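You operate a simulated robot arm through the tools that you are given. There is no shell and no other tool. Be economical: measure what you need, move in short steps, check, and stop when the job is done.

You run a simulated robot arm. Do the job below in one go: nothing can be reset, and whatever is moved stays where it is left.

TASK
Dry the wet blue plate with the blue napkin and lay the blue place.
Fine: the plate, once dry, on the plate mark, blue glass on the drink mark, blue spoon along the spoon mark with its bowl away from the diner; the napkin goes back where it lay. A wet plate marks the bare wood. China and glass break when dropped, knocked or squeezed. Drop and topple nothing.

Only the result counts: the job must be done as asked and must still hold three seconds after the hand-in. Knocking over, shifting, dropping, spilling or breaking anything else fails it. Flat cloth is picked up by pressing the open fingertips on it (5 to 10 N) and closing them slowly along it; thin cloth reads only 2 to 8 mm in the jaws.

THE ROBOT
A 6-joint arm with a two-finger parallel gripper, fixed in place. Base frame: the origin is at the foot of the arm, x ahead of it, y to its left, z up. Lengths are in mm, angles in rad, forces in N, time in s.
Its first joint turns from -2.897 to 2.897 rad. Payload 3.91 kg.
The TCP is the grasp point between the finger pads, 30 mm short of the fingertips. In the tool frame z runs along the fingers and y along their closing line. The gripper opens to 110 mm. The fingers are 20 mm wide and 10 mm thick; the gripper's body (48 by 112 mm) begins 55 mm behind the TCP.
Orientation is told as [roll, pitch, yaw] about the base's x, y, z axes, in that order, counted from this pose: with the fingers straight down and closing along the base's y, the tool's x points along the base's -x, its y along +y and its z along -z.

THE INTERFACE
- The arm moves only by the tool step_arm. Its argument "rows" is one flat list of numbers, 7 for each row, row after row: the shift along the tool's x, y, z in mm, then the turn, a rotation vector about the tool's x, y, z in rad, then the finger opening in mm, from 0 to 110. In form: [dx, dy, dz, rx, ry, rz, fingers, dx, dy, dz, rx, ry, rz, fingers, ...]. A call has 1 to 8 rows; each row is the pose to reach, as a shift and turn from the pose commanded when the call began, along the tool's axes at that moment. Rows are played at 5 a second. More than 50 mm and 0.15 rad between two rows, or a gripper value outside its range, and nothing of the call is played. Where a pose cannot be reached the arm comes as near as it can. A force on the tool above 40 N (or 10 N above the force at the start of the call, whichever is more), or a blocked arm, ends the call early, and 0.2 s more pass. Each finger travels about 45 mm/s and halts on what it meets, pressing with about 38 N; the grip force reading is that of the motor and also rises with nothing between the fingers. The clock runs only during rows and for 0.2 s after the last one: add rows that repeat a pose to give the fingers time. It gives the time, the measured TCP pose, the force on the tool (base axes), the opening and the grip force at its end, in the units of the frame above (readings bear some noise), and new pictures: "pictures" is both (left out), scene, wrist or none.
- Cameras (640 x 400 px; columns grow to the right, rows downward): "scene" is fixed at [401.3, 644.7, 1510.9]; the picture's right is [-0.82, 0.57, 0.00], its down [0.47, 0.69, -0.55] and it looks along [-0.31, -0.45, -0.84] (base axes); focal length 358 px, centre (320, 200). "wrist" rides on the gripper at [71, 22, -107] in the tool frame; the picture's right is [-0.29, 0.96, 0.00], its down [-0.76, -0.23, -0.61] and it looks along [-0.58, -0.18, 0.79] (tool axes); focal length 243 px, centre (320, 200). There is no depth. A picture from a camera that has moved, and an enlarged one, comes with that camera's place and axes in the base frame and with its lens. The place of the scene camera against the robot may be out by one fixed shift of up to 18 mm in any direction.
- slide_trunk(by): slides the trunk up (or, below 0, down) by that many mm; the arm rides with it, the base frame stays. It gives what a move gives, with no picture.
- inspect(camera, box): a new picture of the part [left, top, right, bottom] of that camera's present view, enlarged. It takes no simulated time.
- close_job(): hands the job in; it is judged then, once.

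Work in short steps. Places have to be worked out from the pictures, the camera data and where the tool is seen: move nearer, look again, correct. Check each grasp and each placing, and mend what went wrong. You have 120 turns and 170 pictures in all, those below and enlarged ones among them. Open the gripper and draw the arm clear of the work before you hand the job in, unless the task says otherwise; then end with one line.

The tools are called after "Call:" as a command line: name --argument value ..., lists and objects as JSON in quotes. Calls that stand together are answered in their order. step_arm: Moves the arm, as the interface text tells. Its arguments: {"type":"object","properties":{"rows":{"type":"array","items":{"type":"number"}},"pictures":{"type":"string","enum":["both","scene","wrist","none"]}},"required":["rows"]} The other tools are called the same way: slide_trunk (by) slides the trunk up or down; inspect (camera, box) takes an enlarged picture of a part of a camera's view; close_job () hands the job in.

At the start:

```text
clock: 0.0
ee_pos: [272.4, 317.5, 1077.2]
tcp_rot: [-0.001, -0.001, 0.0]
ft_force: [0.0, -0.4, 0.0]
grip_width: 110.5
grasp_force: 0.0
trunk travel left (down, up): [-425.0, 165.0]
```

scene: 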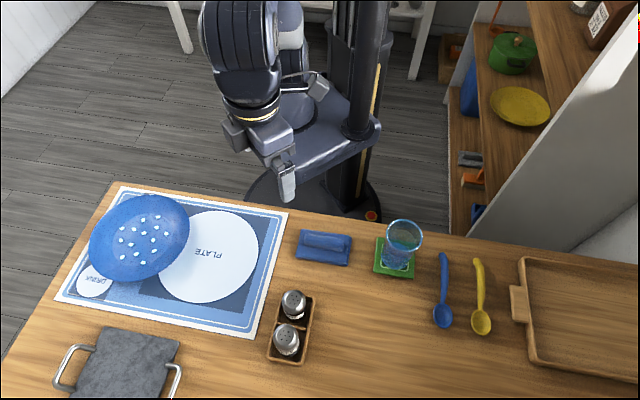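
wrist: 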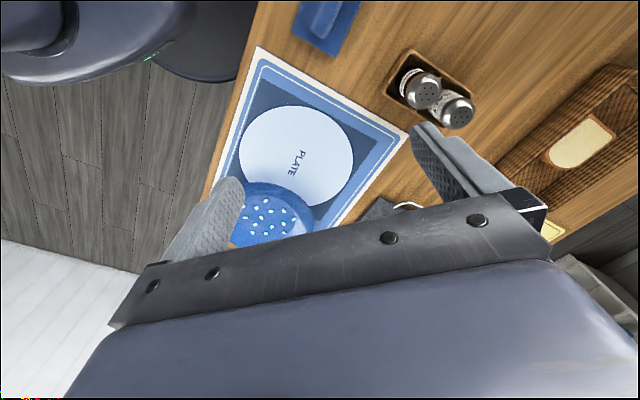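

The scene shows the wet plate on the placemat, a folded napkin, a glass on a green coaster, and spoons. I look closer before moving.

Call:
inspect --camera "scene" --box '[40, 170, 300, 350]'

Call:
inspect --camera "scene" --box '[270, 200, 530, 370]'

```text
2.22 times, centred on (170, 260) of scene
camera zoom: at [401.3, 644.7, 1510.9], right [-0.82, 0.57, 0.0], down [0.47, 0.69, -0.55], along [-0.31, -0.45, -0.84], focal length 796 px, centre (653, 67)
```

zoom: 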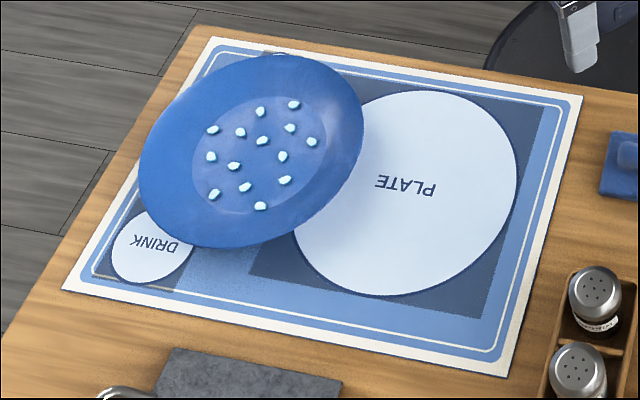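

```text
2.35 times, centred on (400, 285) of scene
camera zoom: at [401.3, 644.7, 1510.9], right [-0.82, 0.57, 0.0], down [0.47, 0.69, -0.55], along [-0.31, -0.45, -0.84], focal length 843 px, centre (132, 0)
```

zoom: 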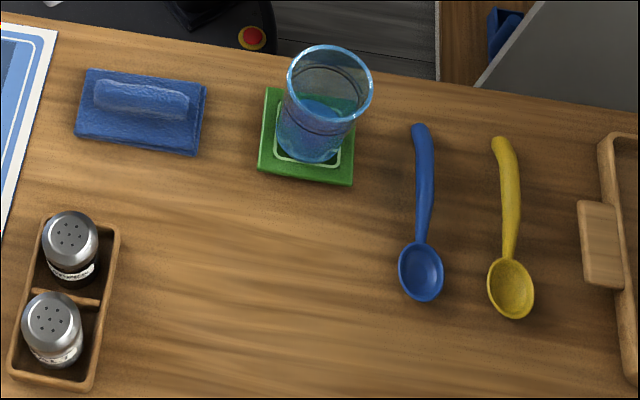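

I lower the trunk to bring the arm to working height, then look from the wrist.

Call:
slide_trunk --by -250

Call:
inspect --camera "scene" --box '[0, 0, 640, 400]'

Call:
inspect --camera "wrist" --box '[0, 0, 640, 400]'

```text
clock: 2.6
ee_pos: [272.8, 318.3, 827.0]
tcp_rot: [0.0, -0.001, 0.002]
ft_force: [0.4, 0.4, -0.5]
grip_width: 109.9
grasp_force: 0.1
trunk travel left (down, up): [-175.0, 415.0]
```

```text
1.00 times, centred on (320, 200) of scene
camera zoom: at [401.3, 644.7, 1510.9], right [-0.82, 0.57, 0.0], down [0.47, 0.69, -0.55], along [-0.31, -0.45, -0.84], focal length 358 px, centre (320, 200)
```

zoom: 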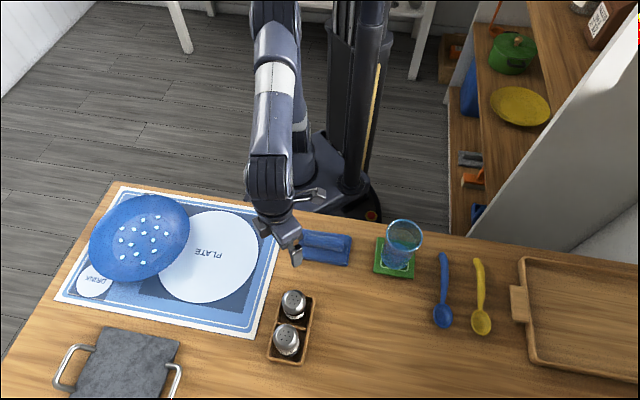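

```text
1.00 times, centred on (320, 200) of wrist
camera zoom: at [202.1, 340.2, 934.4], right [0.29, 0.96, 0.0], down [0.76, -0.23, 0.61], along [0.58, -0.18, -0.79], focal length 243 px, centre (320, 200)
```

zoom: 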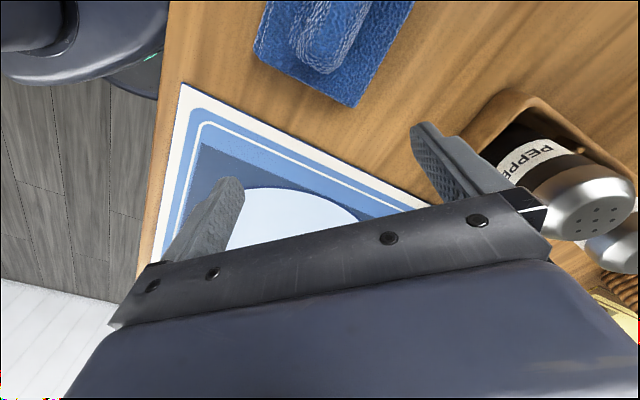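

The two views together put the table near z≈765, not 460. My fingertips would then be only about 30 mm above the wood, so I raise the trunk before anything else.

Call:
slide_trunk --by 150

Call:
inspect --camera "wrist" --box '[0, 0, 640, 400]'

```text
clock: 4.3
ee_pos: [272.7, 318.7, 976.7]
tcp_rot: [-0.001, 0.0, 0.0]
ft_force: [0.5, 0.8, -0.3]
grip_width: 109.9
grasp_force: 0.0
trunk travel left (down, up): [-325.0, 265.0]
```

```text
1.00 times, centred on (320, 200) of wrist
camera zoom: at [202.1, 340.3, 1084.3], right [0.29, 0.96, 0.0], down [0.76, -0.23, 0.61], along [0.58, -0.18, -0.79], focal length 243 px, centre (320, 200)
```

zoom: 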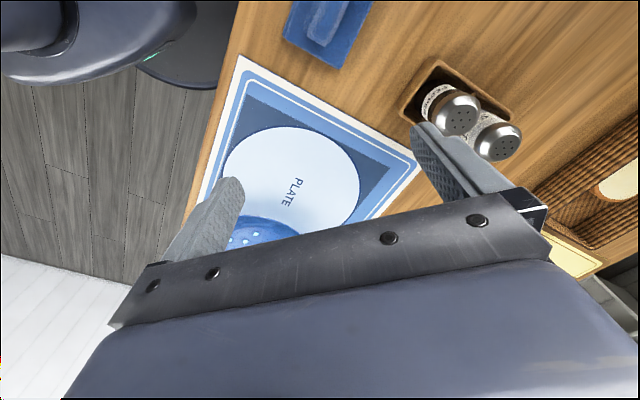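

Heights seen from three camera positions agree on a table at z≈750. I move above the napkin at about (190, 350) with the fingers turned to close across its ridge, staying high.

Call:
step_arm --rows '[14, 5, 13, 0, 0, 0.131, 110, 28, 11, 26, 0, 0, 0.262, 110, 42, 16, 39, 0, 0, 0.393, 110, 56, 22, 52, 0, 0, 0.524, 110, 70, 27, 65, 0, 0, 0.655, 110, 82, 32, 77, 0, 0, 0.785, 110, 82, 32, 77, 0, 0, 0.785, 110]'

```text
clock: 5.9
ee_pos: [189.1, 348.0, 900.6]
tcp_rot: [0.001, 0.002, -0.784]
ft_force: [0.1, -0.1, 0.3]
grip_width: 110.0
grasp_force: 0.1
trunk travel left (down, up): [-325.0, 265.0]
camera wrist: at [155.6, 415.0, 1007.3], right [0.88, 0.47, 0.0], down [0.37, -0.7, 0.61], along [0.29, -0.54, -0.79], focal length 243 px, centre (320, 200)
```

scene: 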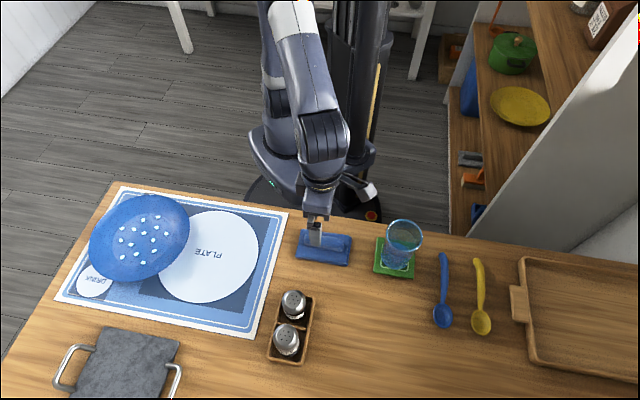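
wrist: 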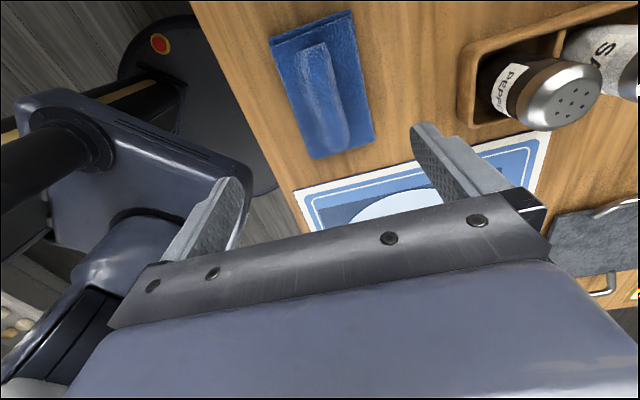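

The napkin measures about 125×72 mm, centred near (195, 359), with its ridge along (-0.7, 0.7). I centre on the ridge, narrow the fingers and descend partway.

Call:
step_arm --rows '[3.5, 10, 30, 0, 0, 0, 90, 3.5, 10, 60, 0, 0, 0, 70, 3.5, 10, 80, 0, 0, 0, 60, 3.5, 10, 80, 0, 0, 0, 60]' --pictures "wrist"

Call:
inspect --camera "wrist" --box '[200, 0, 500, 190]'

Call:
inspect --camera "scene" --box '[260, 180, 400, 280]'

```text
clock: 6.9
ee_pos: [194.5, 360.4, 819.7]
tcp_rot: [0.0, -0.001, -0.784]
ft_force: [-0.3, -1.5, -0.7]
grip_width: 60.1
grasp_force: 0.1
trunk travel left (down, up): [-325.0, 265.0]
camera wrist: at [160.8, 426.6, 927.5], right [0.88, 0.47, 0.0], down [0.37, -0.7, 0.61], along [0.29, -0.54, -0.79], focal length 243 px, centre (320, 200)
```

wrist: 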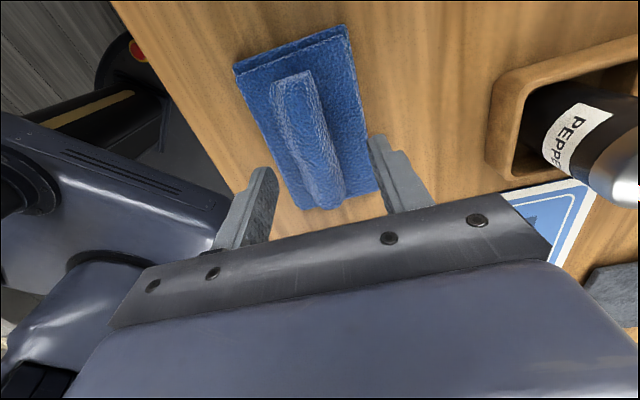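

```text
2.11 times, centred on (350, 95) of wrist
camera zoom: at [160.8, 426.6, 927.5], right [0.88, 0.47, 0.0], down [0.37, -0.7, 0.61], along [0.29, -0.54, -0.79], focal length 511 px, centre (257, 421)
```

zoom: 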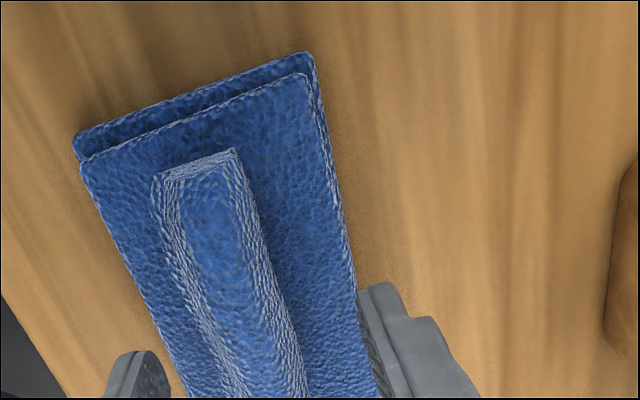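

```text
4.00 times, centred on (330, 230) of scene
camera zoom: at [401.3, 644.7, 1510.9], right [-0.82, 0.57, 0.0], down [0.47, 0.69, -0.55], along [-0.31, -0.45, -0.84], focal length 1432 px, centre (280, 80)
```

zoom: 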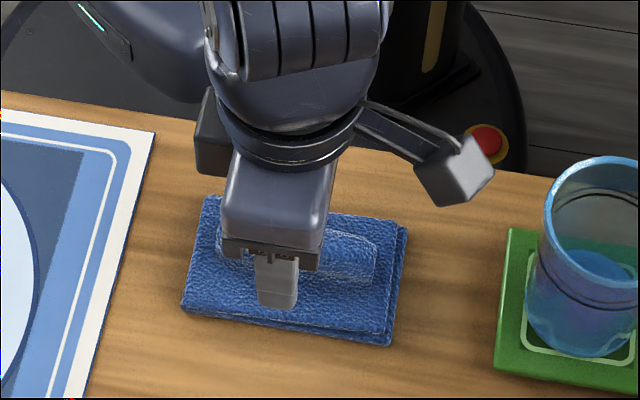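

Gripper is centred over the ridge to within 2–3 mm. I lower in small steps and watch the force.

Call:
step_arm --rows '[0, 0, 10, 0, 0, 0, 56, 0, 0, 18, 0, 0, 0, 54, 0, 0, 22, 0, 0, 0, 54, 0, 0, 22, 0, 0, 0, 54]' --pictures "wrist"

```text
clock: 7.9
ee_pos: [196.0, 358.9, 799.4]
tcp_rot: [0.0, 0.0, -0.785]
ft_force: [0.7, -0.5, 1.0]
grip_width: 54.2
grasp_force: 0.0
trunk travel left (down, up): [-325.0, 265.0]
camera wrist: at [160.8, 426.0, 905.9], right [0.88, 0.47, 0.0], down [0.37, -0.7, 0.61], along [0.29, -0.54, -0.79], focal length 243 px, centre (320, 200)
```

wrist: 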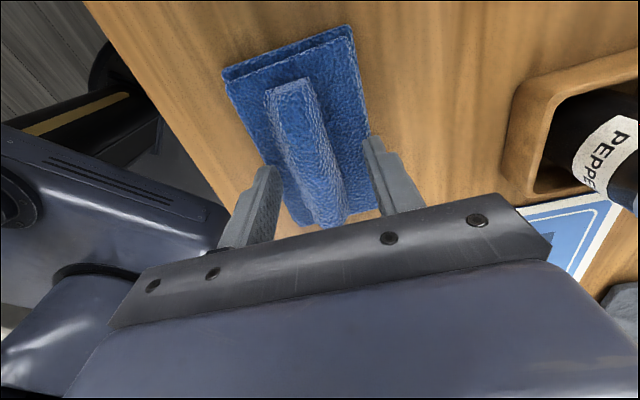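

Still no contact at tip z≈769. I lower a few millimetres more.

Call:
step_arm --rows '[0, 0, 3, 0, 0, 0, 50, 0, 0, 6, 0, 0, 0, 50, 0, 0, 6, 0, 0, 0, 50]' --pictures "none"

Call:
step_arm --rows '[0, 0, 2, 0, 0, 0, 50, 0, 0, 4, 0, 0, 0, 50, 0, 0, 4, 0, 0, 0, 50]' --pictures "wrist"

```text
clock: 8.7
ee_pos: [195.9, 360.3, 794.4]
tcp_rot: [0.005, 0.001, -0.785]
ft_force: [-0.8, -1.0, 24.2]
grip_width: 50.2
grasp_force: 0.1
trunk travel left (down, up): [-325.0, 265.0]
```

```text
clock: 9.1
ee_pos: [195.6, 360.3, 795.5]
tcp_rot: [0.007, 0.004, -0.784]
ft_force: [-3.5, -7.1, 21.2]
grip_width: 50.3
grasp_force: 0.1
trunk travel left (down, up): [-325.0, 265.0]
stopped in row 2: the force on the tool passed its limit (the readings are from after the stop); the commanded pose is now the measured one
camera wrist: at [160.9, 425.5, 902.2], right [0.88, 0.47, 0.01], down [0.37, -0.7, 0.6], along [0.29, -0.53, -0.8], focal length 243 px, centre (320, 200)
```

wrist: 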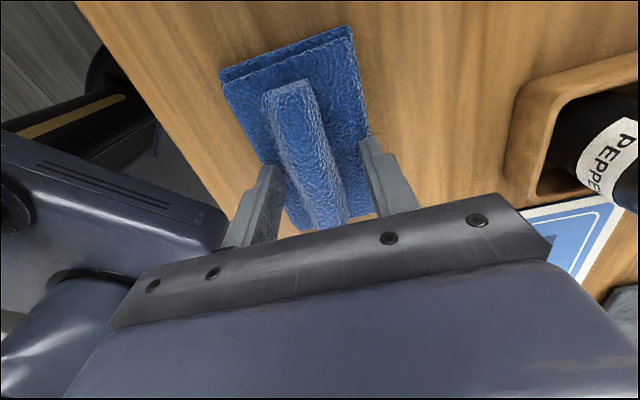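

Tips press the napkin's base layer at tip z≈766. I ease the force off slightly and close slowly on the ridge.

Call:
step_arm --rows '[0, 0, -1, 0, 0, 0, 44, 0, 0, -1, 0, 0, 0, 36, 0, 0, -1, 0, 0, 0, 28, 0, 0, -1, 0, 0, 0, 20, 0, 0, -1, 0, 0, 0, 12, 0, 0, -1, 0, 0, 0, 6, 0, 0, -1, 0, 0, 0, 3, 0, 0, -1, 0, 0, 0, 3]' --pictures "wrist"

```text
clock: 10.9
ee_pos: [195.7, 359.9, 795.0]
tcp_rot: [0.01, 0.003, -0.784]
ft_force: [3.0, 2.2, 23.1]
grip_width: 22.7
grasp_force: 38.1
trunk travel left (down, up): [-325.0, 265.0]
camera wrist: at [161.6, 426.4, 902.8], right [0.88, 0.47, 0.01], down [0.37, -0.7, 0.6], along [0.29, -0.53, -0.8], focal length 243 px, centre (320, 200)
```

wrist: 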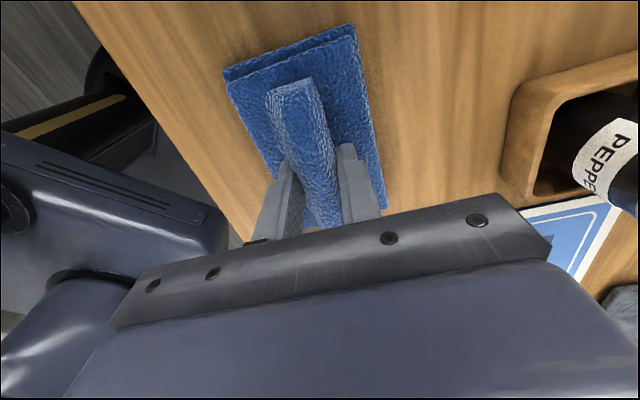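

The ridge is held at 22.7 mm (grasp pose 195.7, 359.9, 795, yaw −0.785). I lift and check.

Call:
step_arm --rows '[0, 0, -20, 0, 0, 0, 3, 0, 0, -60, 0, 0, 0, 3, 0, 0, -105, 0, 0, 0, 3, 0, 0, -105, 0, 0, 0, 3]'

```text
clock: 11.9
ee_pos: [198.3, 362.1, 899.5]
tcp_rot: [0.003, 0.004, -0.784]
ft_force: [0.6, -0.8, -0.1]
grip_width: 22.8
grasp_force: 38.2
trunk travel left (down, up): [-325.0, 265.0]
camera wrist: at [163.2, 427.7, 1006.5], right [0.88, 0.47, 0.0], down [0.37, -0.7, 0.61], along [0.29, -0.53, -0.8], focal length 243 px, centre (320, 200)
```

scene: 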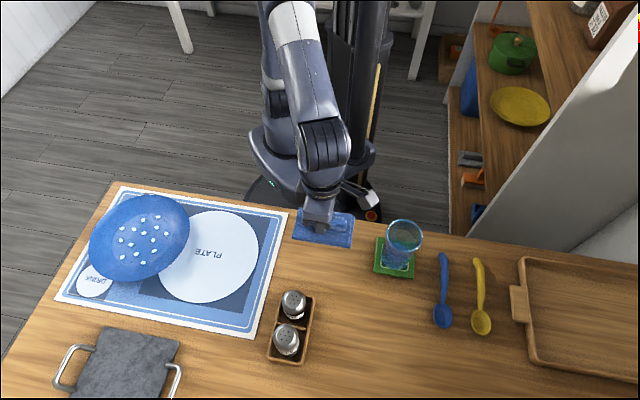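
wrist: 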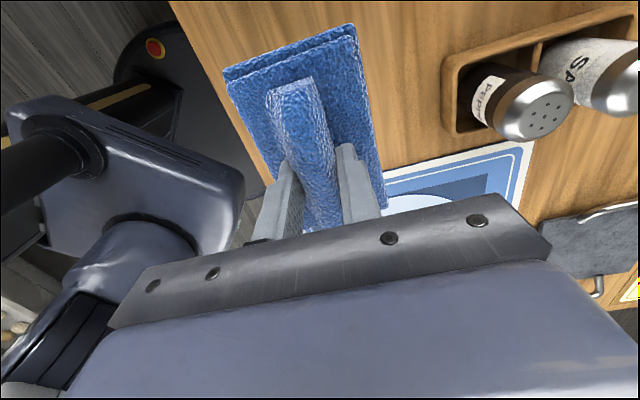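

The napkin lifted cleanly and kept its shape. I carry it toward the plate, high up, and look at the plate on the way.

Call:
step_arm --rows '[-43, 12, -20, 0, 0, 0, 3, -86, 24, -40, 0, 0, 0, 3, -129, 36, -60, 0, 0, 0, 3, -172, 48, -60, 0, 0, 0, 3, -215, 60, -60, 0, 0, 0, 3, -257, 71, -60, 0, 0, 0, 3, -257, 71, -60, 0, 0, 0, 3]'

```text
clock: 13.5
ee_pos: [429.1, 228.9, 960.3]
tcp_rot: [0.006, 0.001, -0.784]
ft_force: [0.6, -0.2, -0.8]
grip_width: 22.5
grasp_force: 38.1
trunk travel left (down, up): [-325.0, 265.0]
camera wrist: at [394.3, 296.1, 1067.3], right [0.88, 0.47, 0.0], down [0.37, -0.7, 0.6], along [0.29, -0.53, -0.8], focal length 243 px, centre (320, 200)
```

scene: 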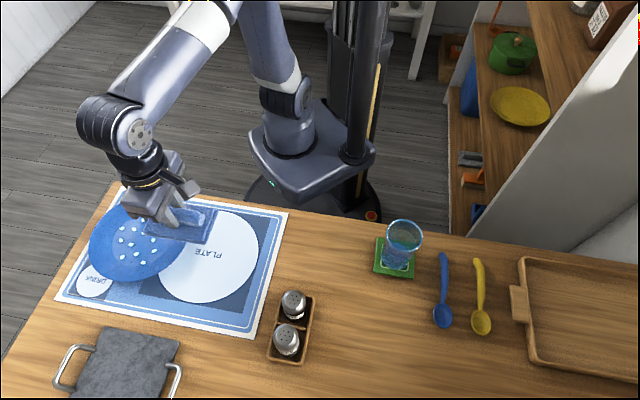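
wrist: 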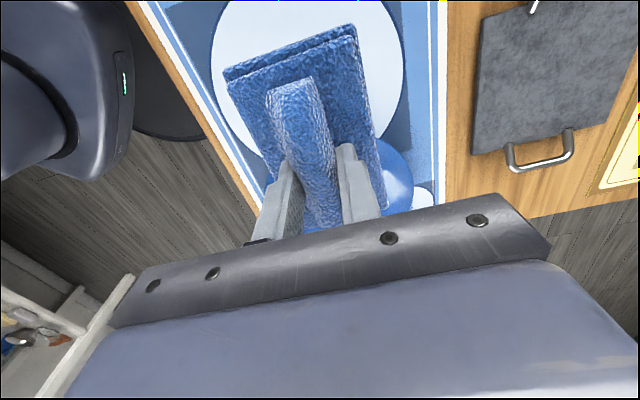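

To see the plate unobstructed beside the napkin, I shift sideways toward the robot.

Call:
step_arm --rows '[-21, -37, 0, 0, 0, 0, 3, -42, -74, 0, 0, 0, 0, 3, -63, -111, 0, 0, 0, 0, 3, -84, -148, 0, 0, 0, 0, 3, -104, -184, 0, 0, 0, 0, 3, -104, -184, 0, 0, 0, 0, 3]' --pictures "wrist"

Call:
inspect --camera "wrist" --box '[340, 0, 640, 190]'

```text
clock: 14.9
ee_pos: [371.9, 25.6, 959.7]
tcp_rot: [0.004, 0.002, -0.782]
ft_force: [1.4, -0.3, 0.0]
grip_width: 22.6
grasp_force: 38.1
trunk travel left (down, up): [-325.0, 265.0]
camera wrist: at [337.2, 91.5, 1066.6], right [0.88, 0.47, 0.0], down [0.37, -0.7, 0.61], along [0.29, -0.53, -0.8], focal length 243 px, centre (320, 200)
```

wrist: 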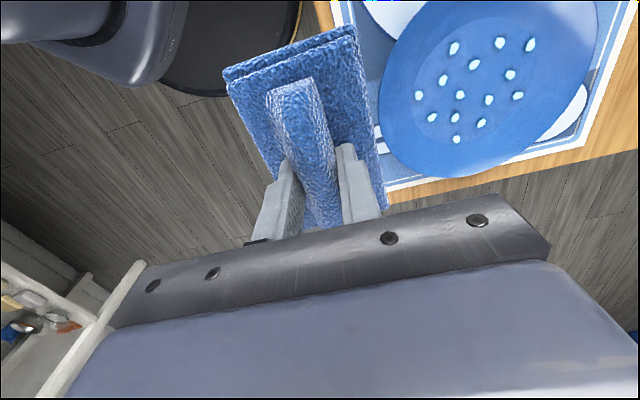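

```text
2.11 times, centred on (490, 95) of wrist
camera zoom: at [337.2, 91.5, 1066.6], right [0.88, 0.47, 0.0], down [0.37, -0.7, 0.61], along [0.29, -0.53, -0.8], focal length 511 px, centre (-38, 421)
```

zoom: 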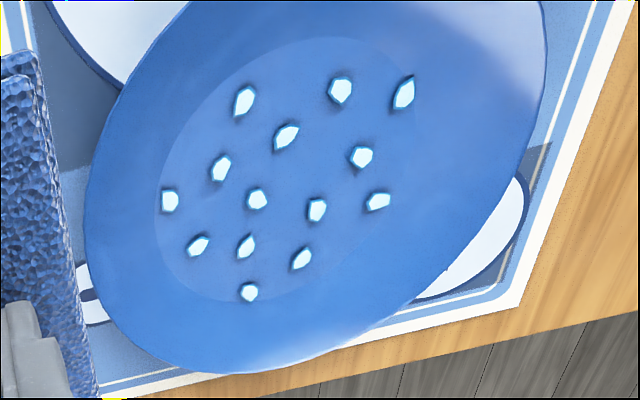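

The 14 drops sit around (528, 114) within a radius of about 63 mm. I centre the napkin over that point and lower it to a safe gap of roughly 45 mm.

Call:
step_arm --rows '[-12, 43, 0, 0, 0, 0, 3, -24, 86, 0, 0, 0, 0, 3, -36, 129, 0, 0, 0, 0, 3, -48, 172, 0, 0, 0, 0, 3, -48, 172, 40, 0, 0, 0, 3, -48, 172, 80, 0, 0, 0, 3, -48, 172, 110, 0, 0, 0, 3, -48, 172, 110, 0, 0, 0, 3]'

```text
clock: 16.7
ee_pos: [527.0, 111.3, 849.2]
tcp_rot: [0.005, 0.002, -0.784]
ft_force: [0.8, 0.4, -0.8]
grip_width: 22.7
grasp_force: 38.3
trunk travel left (down, up): [-325.0, 265.0]
camera wrist: at [492.2, 177.7, 956.6], right [0.88, 0.47, 0.0], down [0.37, -0.7, 0.61], along [0.29, -0.53, -0.8], focal length 243 px, centre (320, 200)
```

scene: 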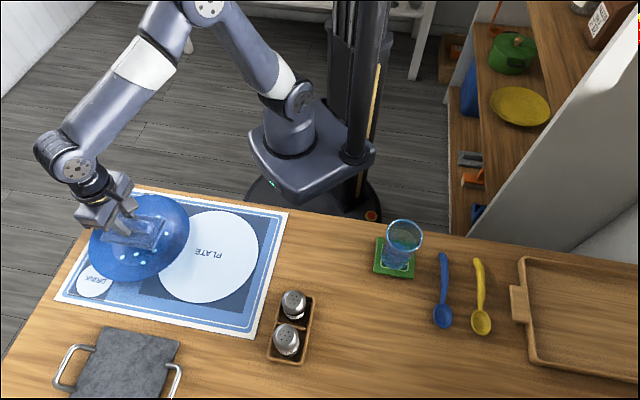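
wrist: 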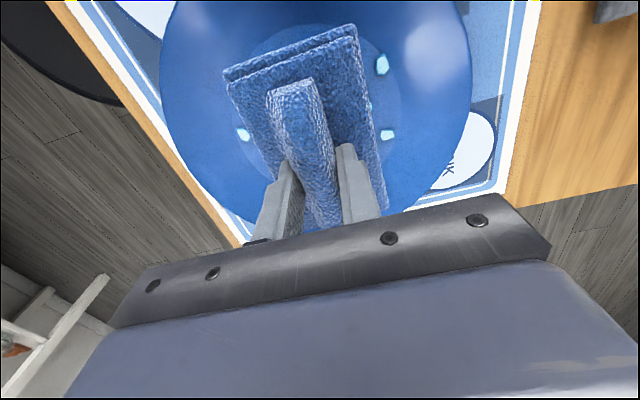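

Well centred. I descend toward contact, about TCP z 812 first.

Call:
step_arm --rows '[0, 0, 20, 0, 0, 0, 3, 0, 0, 33, 0, 0, 0, 3, 0, 0, 37, 0, 0, 0, 3, 0, 0, 37, 0, 0, 0, 3]' --pictures "none"

Call:
step_arm --rows '[0, 0, 2, 0, 0, 0, 3, 0, 0, 3, 0, 0, 0, 3, 0, 0, 3, 0, 0, 0, 3]' --pictures "none"

```text
clock: 17.7
ee_pos: [526.3, 112.1, 815.1]
tcp_rot: [0.012, 0.0, -0.784]
ft_force: [-4.8, -2.0, 30.0]
grip_width: 22.6
grasp_force: 38.2
trunk travel left (down, up): [-325.0, 265.0]
```

```text
clock: 18.1
ee_pos: [525.9, 112.3, 814.5]
tcp_rot: [0.01, -0.003, -0.785]
ft_force: [-9.6, -3.8, 20.0]
grip_width: 22.9
grasp_force: 37.8
trunk travel left (down, up): [-325.0, 265.0]
stopped in row 1: the force on the tool passed its limit (the readings are from after the stop); the commanded pose is now the measured one
```

Contact came earlier than expected, at TCP z≈815. I ease up 2 mm and read the force.

Call:
step_arm --rows '[0, 0, -2, 0, 0, 0, 3, 0, 0, -2, 0, 0, 0, 3]'

```text
clock: 18.7
ee_pos: [526.6, 111.8, 815.2]
tcp_rot: [0.008, 0.0, -0.786]
ft_force: [-6.8, -4.1, 8.5]
grip_width: 22.8
grasp_force: 38.0
trunk travel left (down, up): [-325.0, 265.0]
camera wrist: at [492.5, 178.5, 922.1], right [0.88, 0.47, 0.01], down [0.37, -0.7, 0.61], along [0.29, -0.53, -0.8], focal length 243 px, centre (320, 200)
```

scene: 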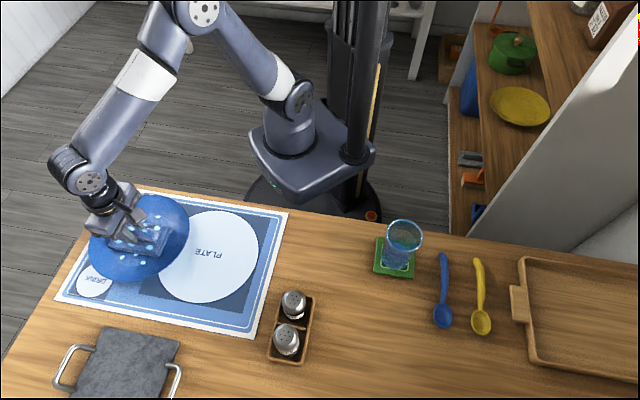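
wrist: 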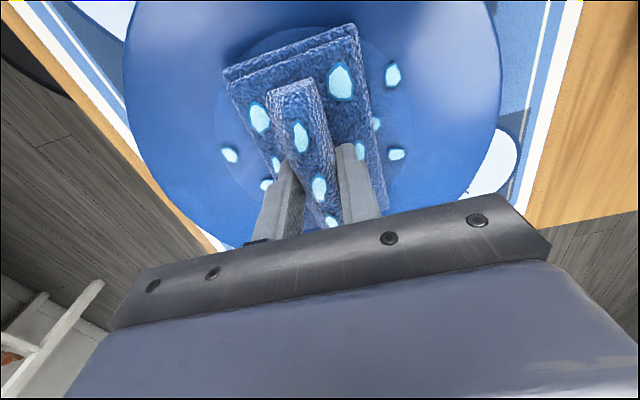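

I'm in contact at about 9 N. I start wiping with a gentle rotation about the plate's centre.

Call:
step_arm --rows '[0, 0, 0, 0, 0, -0.12, 3, 0, 0, 0, 0, 0, -0.24, 3, 0, 0, 0, 0, 0, -0.36, 3, 0, 0, 0, 0, 0, -0.48, 3, 0, 0, 0, 0, 0, -0.6, 3]'

```text
clock: 19.9
ee_pos: [529.1, 114.1, 814.2]
tcp_rot: [0.007, -0.005, -0.184]
ft_force: [1.0, 0.2, 6.8]
grip_width: 22.8
grasp_force: 38.1
trunk travel left (down, up): [-325.0, 265.0]
camera wrist: at [462.3, 147.9, 921.6], right [0.46, 0.89, 0.01], down [0.7, -0.37, 0.61], along [0.55, -0.27, -0.79], focal length 243 px, centre (320, 200)
```

scene: 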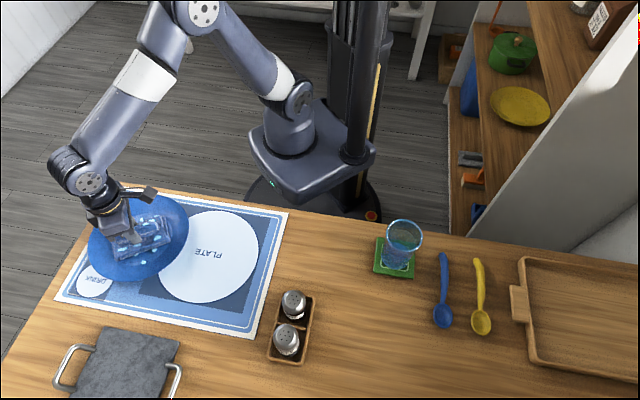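
wrist: 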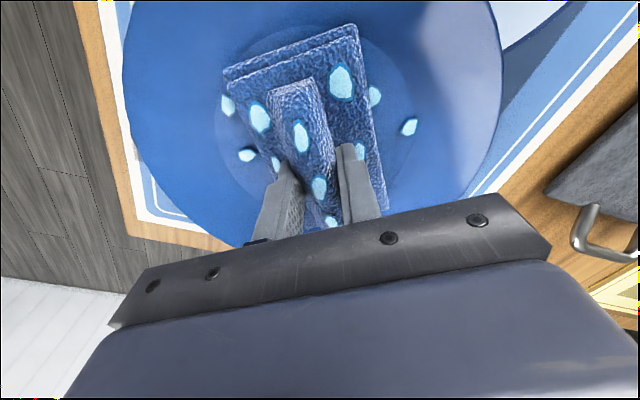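

Drops outside the pad stay on the plate, while those under it seem to move with the napkin, so they are being soaked up. I rotate further.

Call:
step_arm --rows '[0, 0, 0, 0, 0, -0.13, 3, 0, 0, 0, 0, 0, -0.26, 3, 0, 0, 0, 0, 0, -0.39, 3, 0, 0, 0, 0, 0, -0.52, 3, 0, 0, 0, 0, 0, -0.65, 3, 0, 0, 0, 0, 0, -0.78, 3]'

```text
clock: 21.3
ee_pos: [527.1, 112.4, 814.7]
tcp_rot: [0.003, -0.009, 0.598]
ft_force: [-2.0, 6.2, 7.4]
grip_width: 22.7
grasp_force: 38.0
trunk travel left (down, up): [-325.0, 265.0]
camera wrist: at [457.0, 91.7, 921.4], right [-0.3, 0.95, 0.0], down [0.75, 0.23, 0.61], along [0.59, 0.19, -0.79], focal length 243 px, centre (320, 200)
```

scene: 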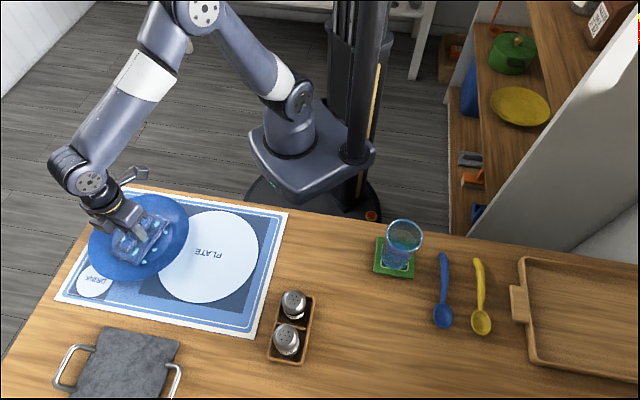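
wrist: 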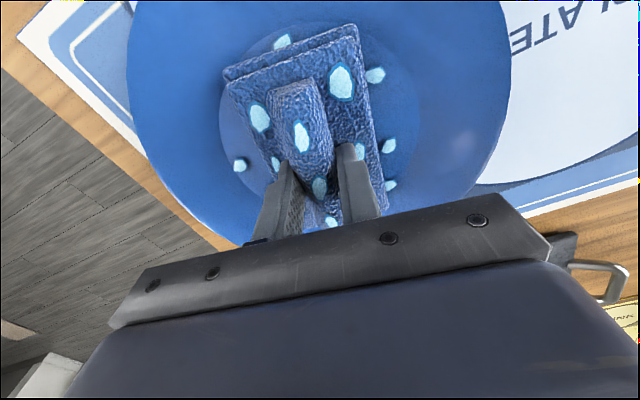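

I lift to see which drops remain.

Call:
step_arm --rows '[0, 0, -40, 0, 0, 0, 3, 0, 0, -90, 0, 0, 0, 3, 0, 0, -130, 0, 0, 0, 3, 0, 0, -130, 0, 0, 0, 3]'

```text
clock: 22.3
ee_pos: [525.4, 112.9, 942.3]
tcp_rot: [0.002, -0.009, 0.594]
ft_force: [-0.3, -0.3, 0.0]
grip_width: 22.3
grasp_force: 37.9
trunk travel left (down, up): [-325.0, 265.0]
camera wrist: at [454.5, 91.5, 1049.2], right [-0.3, 0.95, 0.0], down [0.75, 0.23, 0.61], along [0.59, 0.18, -0.79], focal length 243 px, centre (320, 200)
```

scene: 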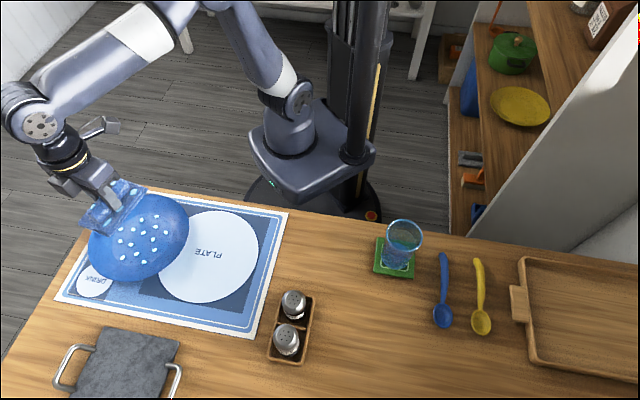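
wrist: 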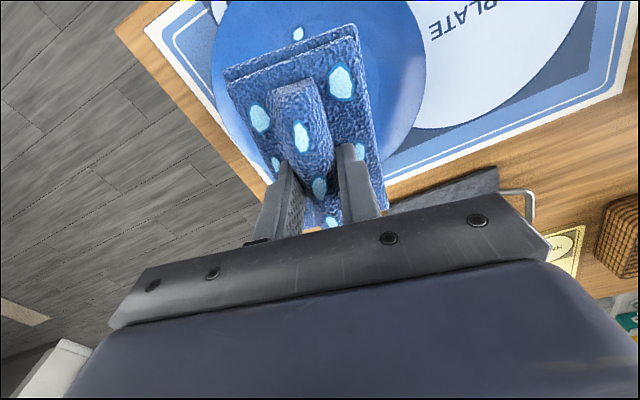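

Call:
inspect --camera "scene" --box '[60, 170, 220, 290]'

```text
3.33 times, centred on (140, 230) of scene
camera zoom: at [401.3, 644.7, 1510.9], right [-0.82, 0.57, 0.0], down [0.47, 0.69, -0.55], along [-0.31, -0.45, -0.84], focal length 1194 px, centre (920, 100)
```

zoom: 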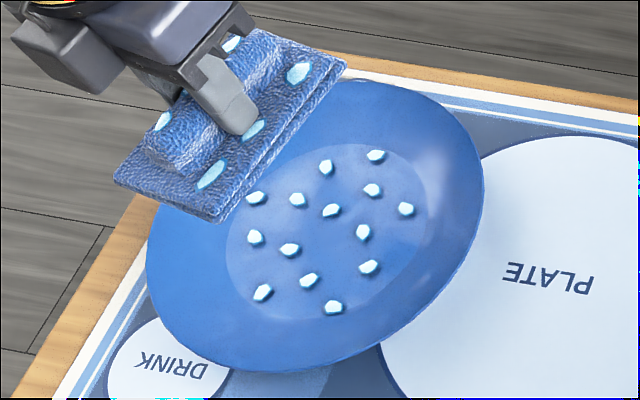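

All 14 drops are still drawn on the plate although the napkin shows wet marks. Rotation alone may not count, so I go back to the same contact height for gentle linear strokes.

Call:
step_arm --rows '[0, 0, 45, 0, 0, 0, 3, 0, 0, 90, 0, 0, 0, 3, 0, 0, 120, 0, 0, 0, 3, 0, 0, 128, 0, 0, 0, 3, 0, 0, 130, 0, 0, 0, 3, 0, 0, 130, 0, 0, 0, 3]' --pictures "none"

Call:
step_arm --rows '[0, 10, 0, 0, 0, 0, 3, 0, 20, 0, 0, 0, 0, 3, 0, 10, 0, 0, 0, 0, 3, 0, 0, 0, 0, 0, 0, 3, 0, -10, 0, 0, 0, 0, 3, 0, -20, 0, 0, 0, 0, 3, 0, -10, 0, 0, 0, 0, 3, 0, 0, 0, 0, 0, 0, 3]'

```text
clock: 23.7
ee_pos: [527.5, 114.2, 815.7]
tcp_rot: [-0.001, -0.012, 0.595]
ft_force: [0.3, 2.3, 14.9]
grip_width: 22.9
grasp_force: 38.1
trunk travel left (down, up): [-325.0, 265.0]
```

```text
clock: 25.0
ee_pos: [534.2, 104.3, 818.2]
tcp_rot: [0.005, -0.015, 0.593]
ft_force: [-9.1, 9.6, 18.1]
grip_width: 22.8
grasp_force: 37.8
trunk travel left (down, up): [-325.0, 265.0]
stopped in row 6: the force on the tool passed its limit (the readings are from after the stop); the commanded pose is now the measured one
camera wrist: at [463.4, 82.3, 923.9], right [-0.29, 0.96, 0.01], down [0.75, 0.23, 0.62], along [0.59, 0.19, -0.79], focal length 243 px, centre (320, 200)
```

scene: 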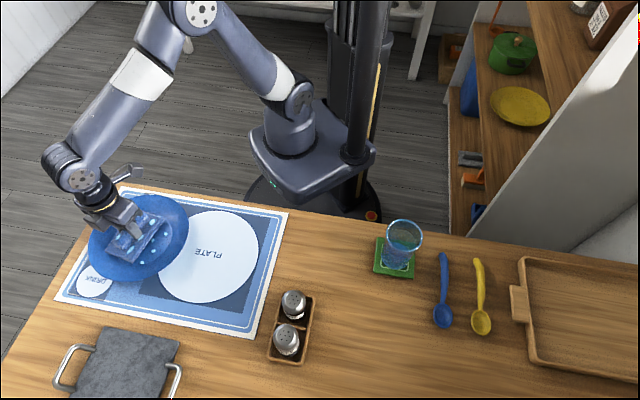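
wrist: 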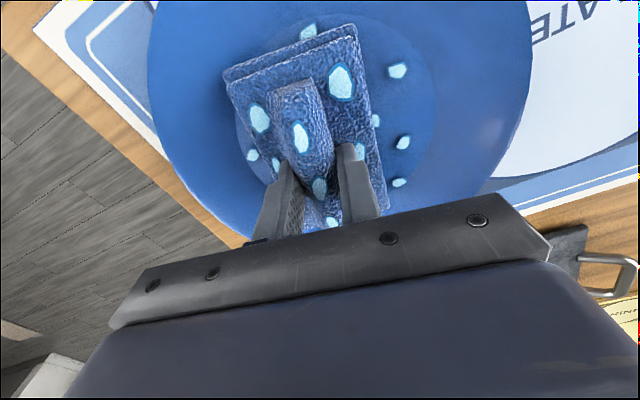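

The pad rides up the plate's rim when it moves 15 mm off, so the well is barely larger than the pad. I return to the centre and make small circles at light pressure.

Call:
step_arm --rows '[0.3, 10.7, 3.5, 0, 0, 0, 3, 12.3, 10.7, 3.5, 0, 0, 0, 3, 8.8, 19.2, 3.5, 0, 0, 0, 3, 0.3, 22.7, 3.5, 0, 0, 0, 3, -8.2, 19.2, 3.5, 0, 0, 0, 3, -11.7, 10.7, 3.5, 0, 0, 0, 3, -8.2, 2.2, 3.5, 0, 0, 0, 3, 0.3, -1.3, 3.5, 0, 0, 0, 3]' --pictures "wrist"

```text
clock: 26.8
ee_pos: [536.3, 104.2, 813.8]
tcp_rot: [0.001, -0.014, 0.595]
ft_force: [8.4, 6.2, 19.3]
grip_width: 22.9
grasp_force: 38.7
trunk travel left (down, up): [-325.0, 265.0]
camera wrist: at [465.1, 80.9, 919.7], right [-0.3, 0.96, 0.01], down [0.75, 0.23, 0.62], along [0.59, 0.19, -0.79], focal length 243 px, centre (320, 200)
```

wrist: 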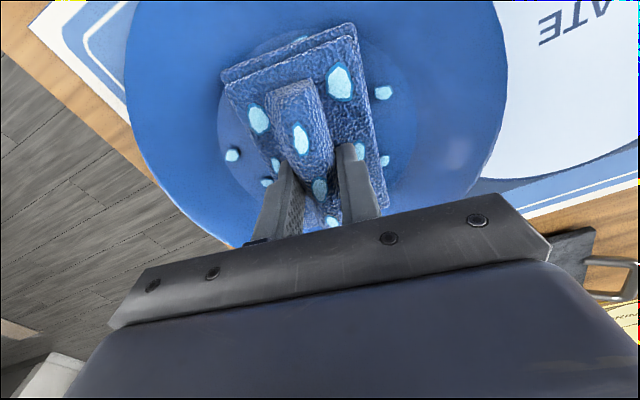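

Fewer drops are visible around the pad now, and the plate may have shifted a few millimetres. I lift to check.

Call:
step_arm --rows '[0, 0, -40, 0, 0, 0, 3, 0, 0, -85, 0, 0, 0, 3, 0, 0, -130, 0, 0, 0, 3, 0, 0, -130, 0, 0, 0, 3]' --pictures "none"

Call:
inspect --camera "scene" --box '[60, 170, 220, 290]'

```text
clock: 27.8
ee_pos: [534.9, 100.3, 941.1]
tcp_rot: [0.003, -0.01, 0.595]
ft_force: [0.1, 0.7, -1.4]
grip_width: 22.8
grasp_force: 38.0
trunk travel left (down, up): [-325.0, 265.0]
```

```text
3.33 times, centred on (140, 230) of scene
camera zoom: at [401.3, 644.7, 1510.9], right [-0.82, 0.57, 0.0], down [0.47, 0.69, -0.55], along [-0.31, -0.45, -0.84], focal length 1194 px, centre (920, 100)
```

zoom: 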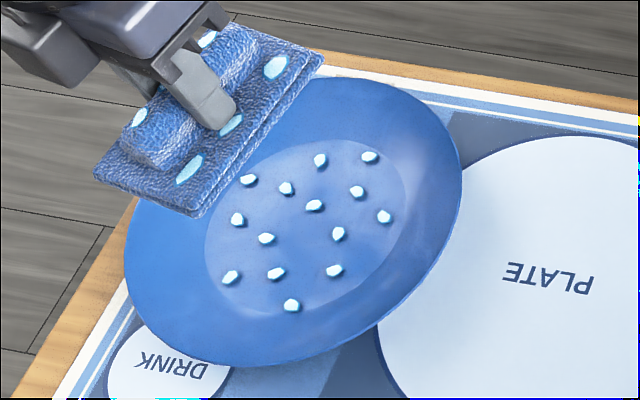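

All 14 drops remain and the plate has slid about 14 mm (centre now ≈(541, 103)). The pad was probably bridging the well on its corners, so I tilt it about its long axis to bring one edge down into the well.

Call:
step_arm --rows '[-3, -11, 30, 0.15, 0, 0, 3, -6.5, -22.5, 60, 0.3, 0, 0, 3, -6.5, -22.5, 90, 0.3, 0, 0, 3, -6.5, -22.5, 107, 0.3, 0, 0, 3, -6.5, -22.5, 107, 0.3, 0, 0, 3]'

```text
clock: 29.0
ee_pos: [554.7, 86.5, 833.8]
tcp_rot: [-0.295, -0.009, 0.594]
ft_force: [0.1, 0.4, -1.8]
grip_width: 22.8
grasp_force: 37.9
trunk travel left (down, up): [-325.0, 265.0]
camera wrist: at [466.8, 90.6, 929.4], right [-0.27, 0.92, -0.28], down [0.65, 0.39, 0.66], along [0.71, 0.0, -0.7], focal length 243 px, centre (320, 200)
```

scene: 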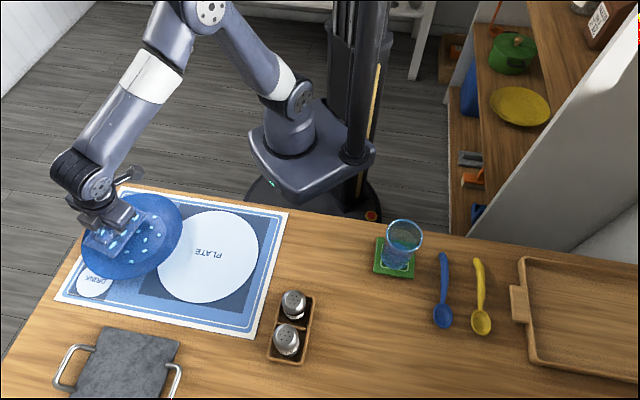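
wrist: 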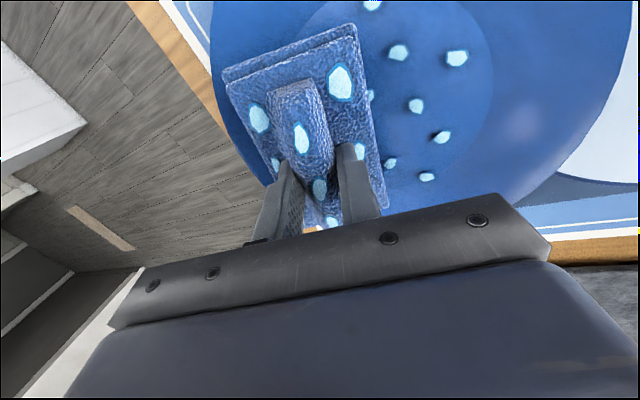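

The edge is just above the well. I lower gently.

Call:
step_arm --rows '[0, 1.2, 3.8, 0, 0, 0, 3, 0, 2.3, 7.7, 0, 0, 0, 3, 0, 2.9, 9.6, 0, 0, 0, 3, 0, 2.9, 9.6, 0, 0, 0, 3]' --pictures "none"

Call:
step_arm --rows '[0, 0.9, 2.9, 0, 0, 0, 3, 0, 0.9, 2.9, 0, 0, 0, 3]' --pictures "none"

```text
clock: 30.0
ee_pos: [553.4, 87.4, 824.1]
tcp_rot: [-0.297, -0.012, 0.592]
ft_force: [-0.1, 0.1, -0.7]
grip_width: 22.6
grasp_force: 37.8
trunk travel left (down, up): [-325.0, 265.0]
```

```text
clock: 30.6
ee_pos: [554.5, 87.7, 822.4]
tcp_rot: [-0.295, -0.012, 0.593]
ft_force: [-0.6, 0.1, -0.9]
grip_width: 22.5
grasp_force: 37.9
trunk travel left (down, up): [-325.0, 265.0]
```

Call:
step_arm --rows '[0, 0.9, 2.9, 0, 0, 0, 3, 0, 0.9, 2.9, 0, 0, 0, 3]' --pictures "none"

Call:
step_arm --rows '[0, 0.6, 1.9, 0, 0, 0, 3, 0, 0.6, 1.9, 0, 0, 0, 3]' --pictures "wrist"

```text
clock: 31.2
ee_pos: [554.2, 87.3, 820.2]
tcp_rot: [-0.296, -0.011, 0.593]
ft_force: [-0.1, -0.7, 6.4]
grip_width: 22.9
grasp_force: 37.9
trunk travel left (down, up): [-325.0, 265.0]
```

```text
clock: 31.8
ee_pos: [554.8, 86.7, 818.5]
tcp_rot: [-0.297, -0.016, 0.595]
ft_force: [1.1, -0.9, 28.9]
grip_width: 22.8
grasp_force: 38.1
trunk travel left (down, up): [-325.0, 265.0]
camera wrist: at [465.6, 90.7, 913.6], right [-0.27, 0.92, -0.28], down [0.64, 0.39, 0.66], along [0.72, 0.0, -0.7], focal length 243 px, centre (320, 200)
```

wrist: 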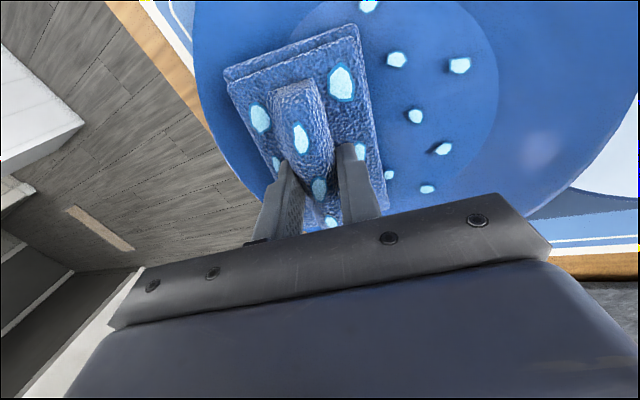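

The tilted edge touches the well at z≈769, whereas the flat pad bridged 3–4 mm above it. I ease to light pressure and sweep the edge across half the well.

Call:
step_arm --rows '[0, -0.4, -1.3, 0, 0, 0, 3, 0, 7.3, -3.6, 0, 0, 0, 3, 0, 14.9, -6.0, 0, 0, 0, 3, 0, 22.6, -8.3, 0, 0, 0, 3, 0, 30.2, -10.6, 0, 0, 0, 3]'

```text
clock: 33.0
ee_pos: [536.4, 113.2, 818.2]
tcp_rot: [-0.295, -0.008, 0.595]
ft_force: [3.8, -5.4, 9.8]
grip_width: 22.8
grasp_force: 38.1
trunk travel left (down, up): [-325.0, 265.0]
camera wrist: at [447.3, 116.8, 914.1], right [-0.27, 0.92, -0.28], down [0.65, 0.39, 0.66], along [0.71, 0.0, -0.7], focal length 243 px, centre (320, 200)
```

scene: 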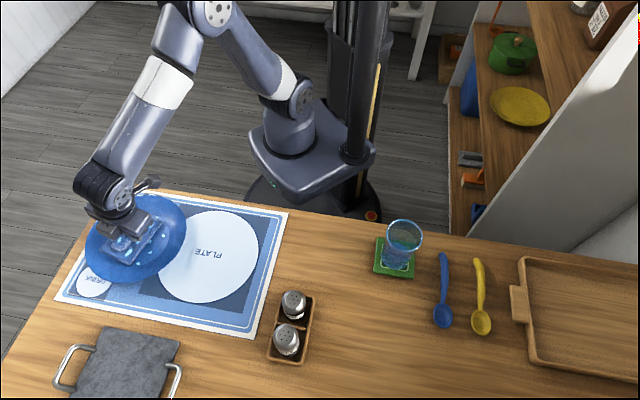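
wrist: 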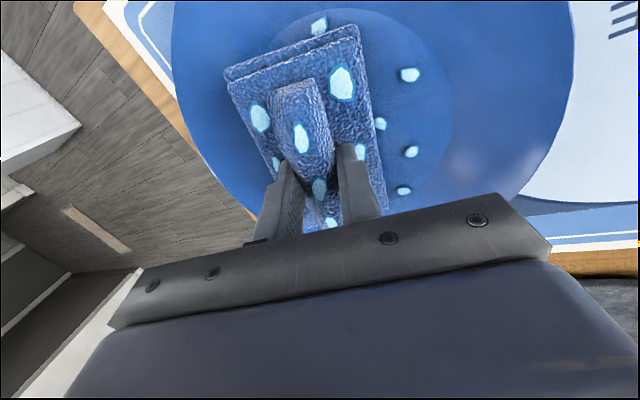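

The edge slid across part of the well, with the plate following slightly toward its mark, which is harmless. I continue the stroke across the remaining right-hand drops.

Call:
step_arm --rows '[0, 7.6, -2.3, 0, 0, 0, 3, 0, 15, -4.6, 0, 0, 0, 3, 0, 22.7, -7.2, 0, 0, 0, 3, 0, 30, -10, 0, 0, 0, 3]'

```text
clock: 34.0
ee_pos: [518.4, 141.1, 818.3]
tcp_rot: [-0.295, -0.009, 0.597]
ft_force: [2.9, -4.7, 2.5]
grip_width: 22.5
grasp_force: 37.9
trunk travel left (down, up): [-325.0, 265.0]
camera wrist: at [430.4, 143.6, 914.5], right [-0.27, 0.92, -0.28], down [0.65, 0.39, 0.65], along [0.71, 0.0, -0.7], focal length 243 px, centre (320, 200)
```

scene: 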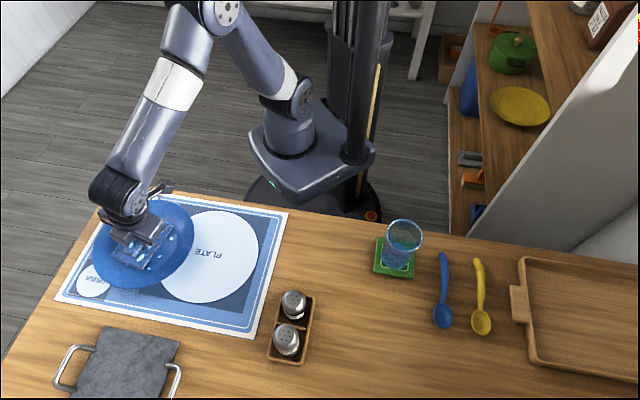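
wrist: 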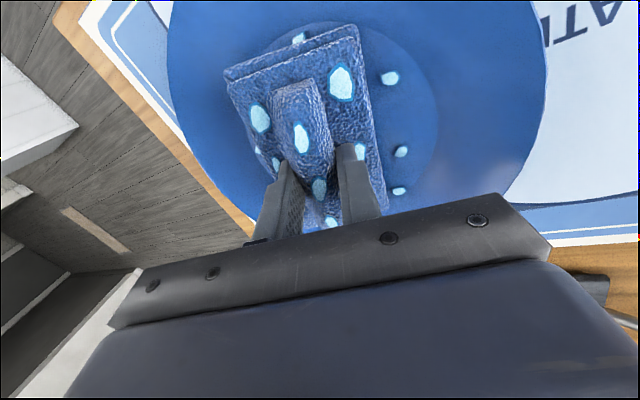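

I lift straight up to count the drops.

Call:
step_arm --rows '[0, -11.6, -38, 0, 0, 0, 3, 0, -24, -78, 0, 0, 0, 3, 0, -35, -115, 0, 0, 0, 3, 0, -35, -115, 0, 0, 0, 3]' --pictures "wrist"

Call:
inspect --camera "scene" --box '[60, 170, 220, 290]'

```text
clock: 35.0
ee_pos: [516.1, 138.6, 941.3]
tcp_rot: [-0.296, -0.012, 0.592]
ft_force: [-0.3, 0.5, -0.4]
grip_width: 22.8
grasp_force: 38.4
trunk travel left (down, up): [-325.0, 265.0]
camera wrist: at [428.8, 142.7, 1036.3], right [-0.27, 0.92, -0.28], down [0.65, 0.39, 0.66], along [0.71, 0.0, -0.7], focal length 243 px, centre (320, 200)
```

wrist: 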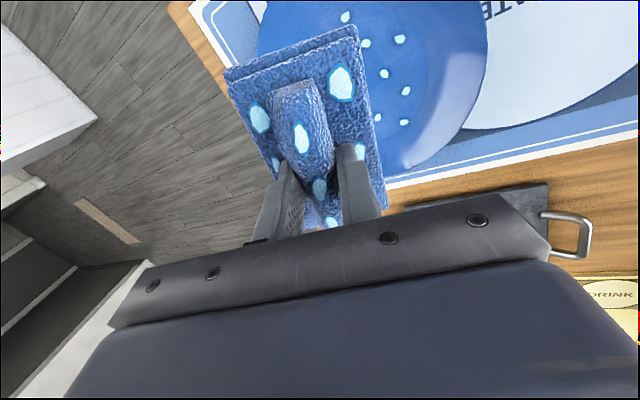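

```text
3.33 times, centred on (140, 230) of scene
camera zoom: at [401.3, 644.7, 1510.9], right [-0.82, 0.57, 0.0], down [0.47, 0.69, -0.55], along [-0.31, -0.45, -0.84], focal length 1194 px, centre (920, 100)
```

zoom: 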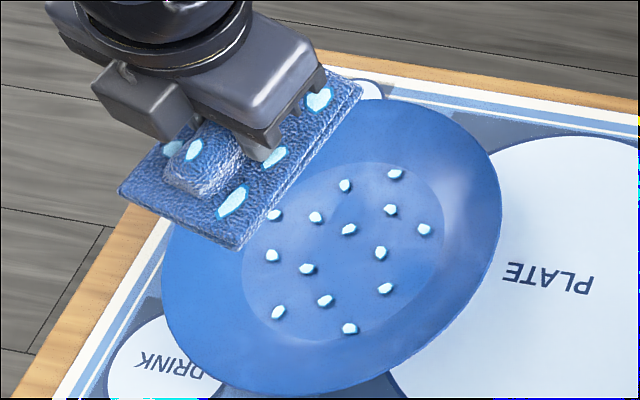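

Call:
inspect --camera "scene" --box '[115, 200, 179, 240]'

```text
10.00 times, centred on (147, 220) of scene
camera zoom: at [401.3, 644.7, 1510.9], right [-0.82, 0.57, 0.0], down [0.47, 0.69, -0.55], along [-0.31, -0.45, -0.84], focal length 3581 px, centre (2050, 0)
```

zoom: 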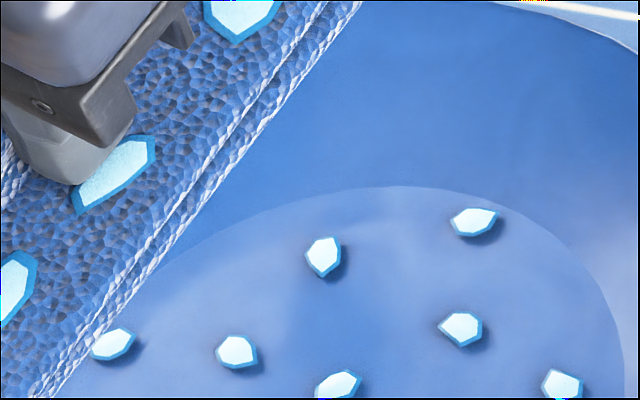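

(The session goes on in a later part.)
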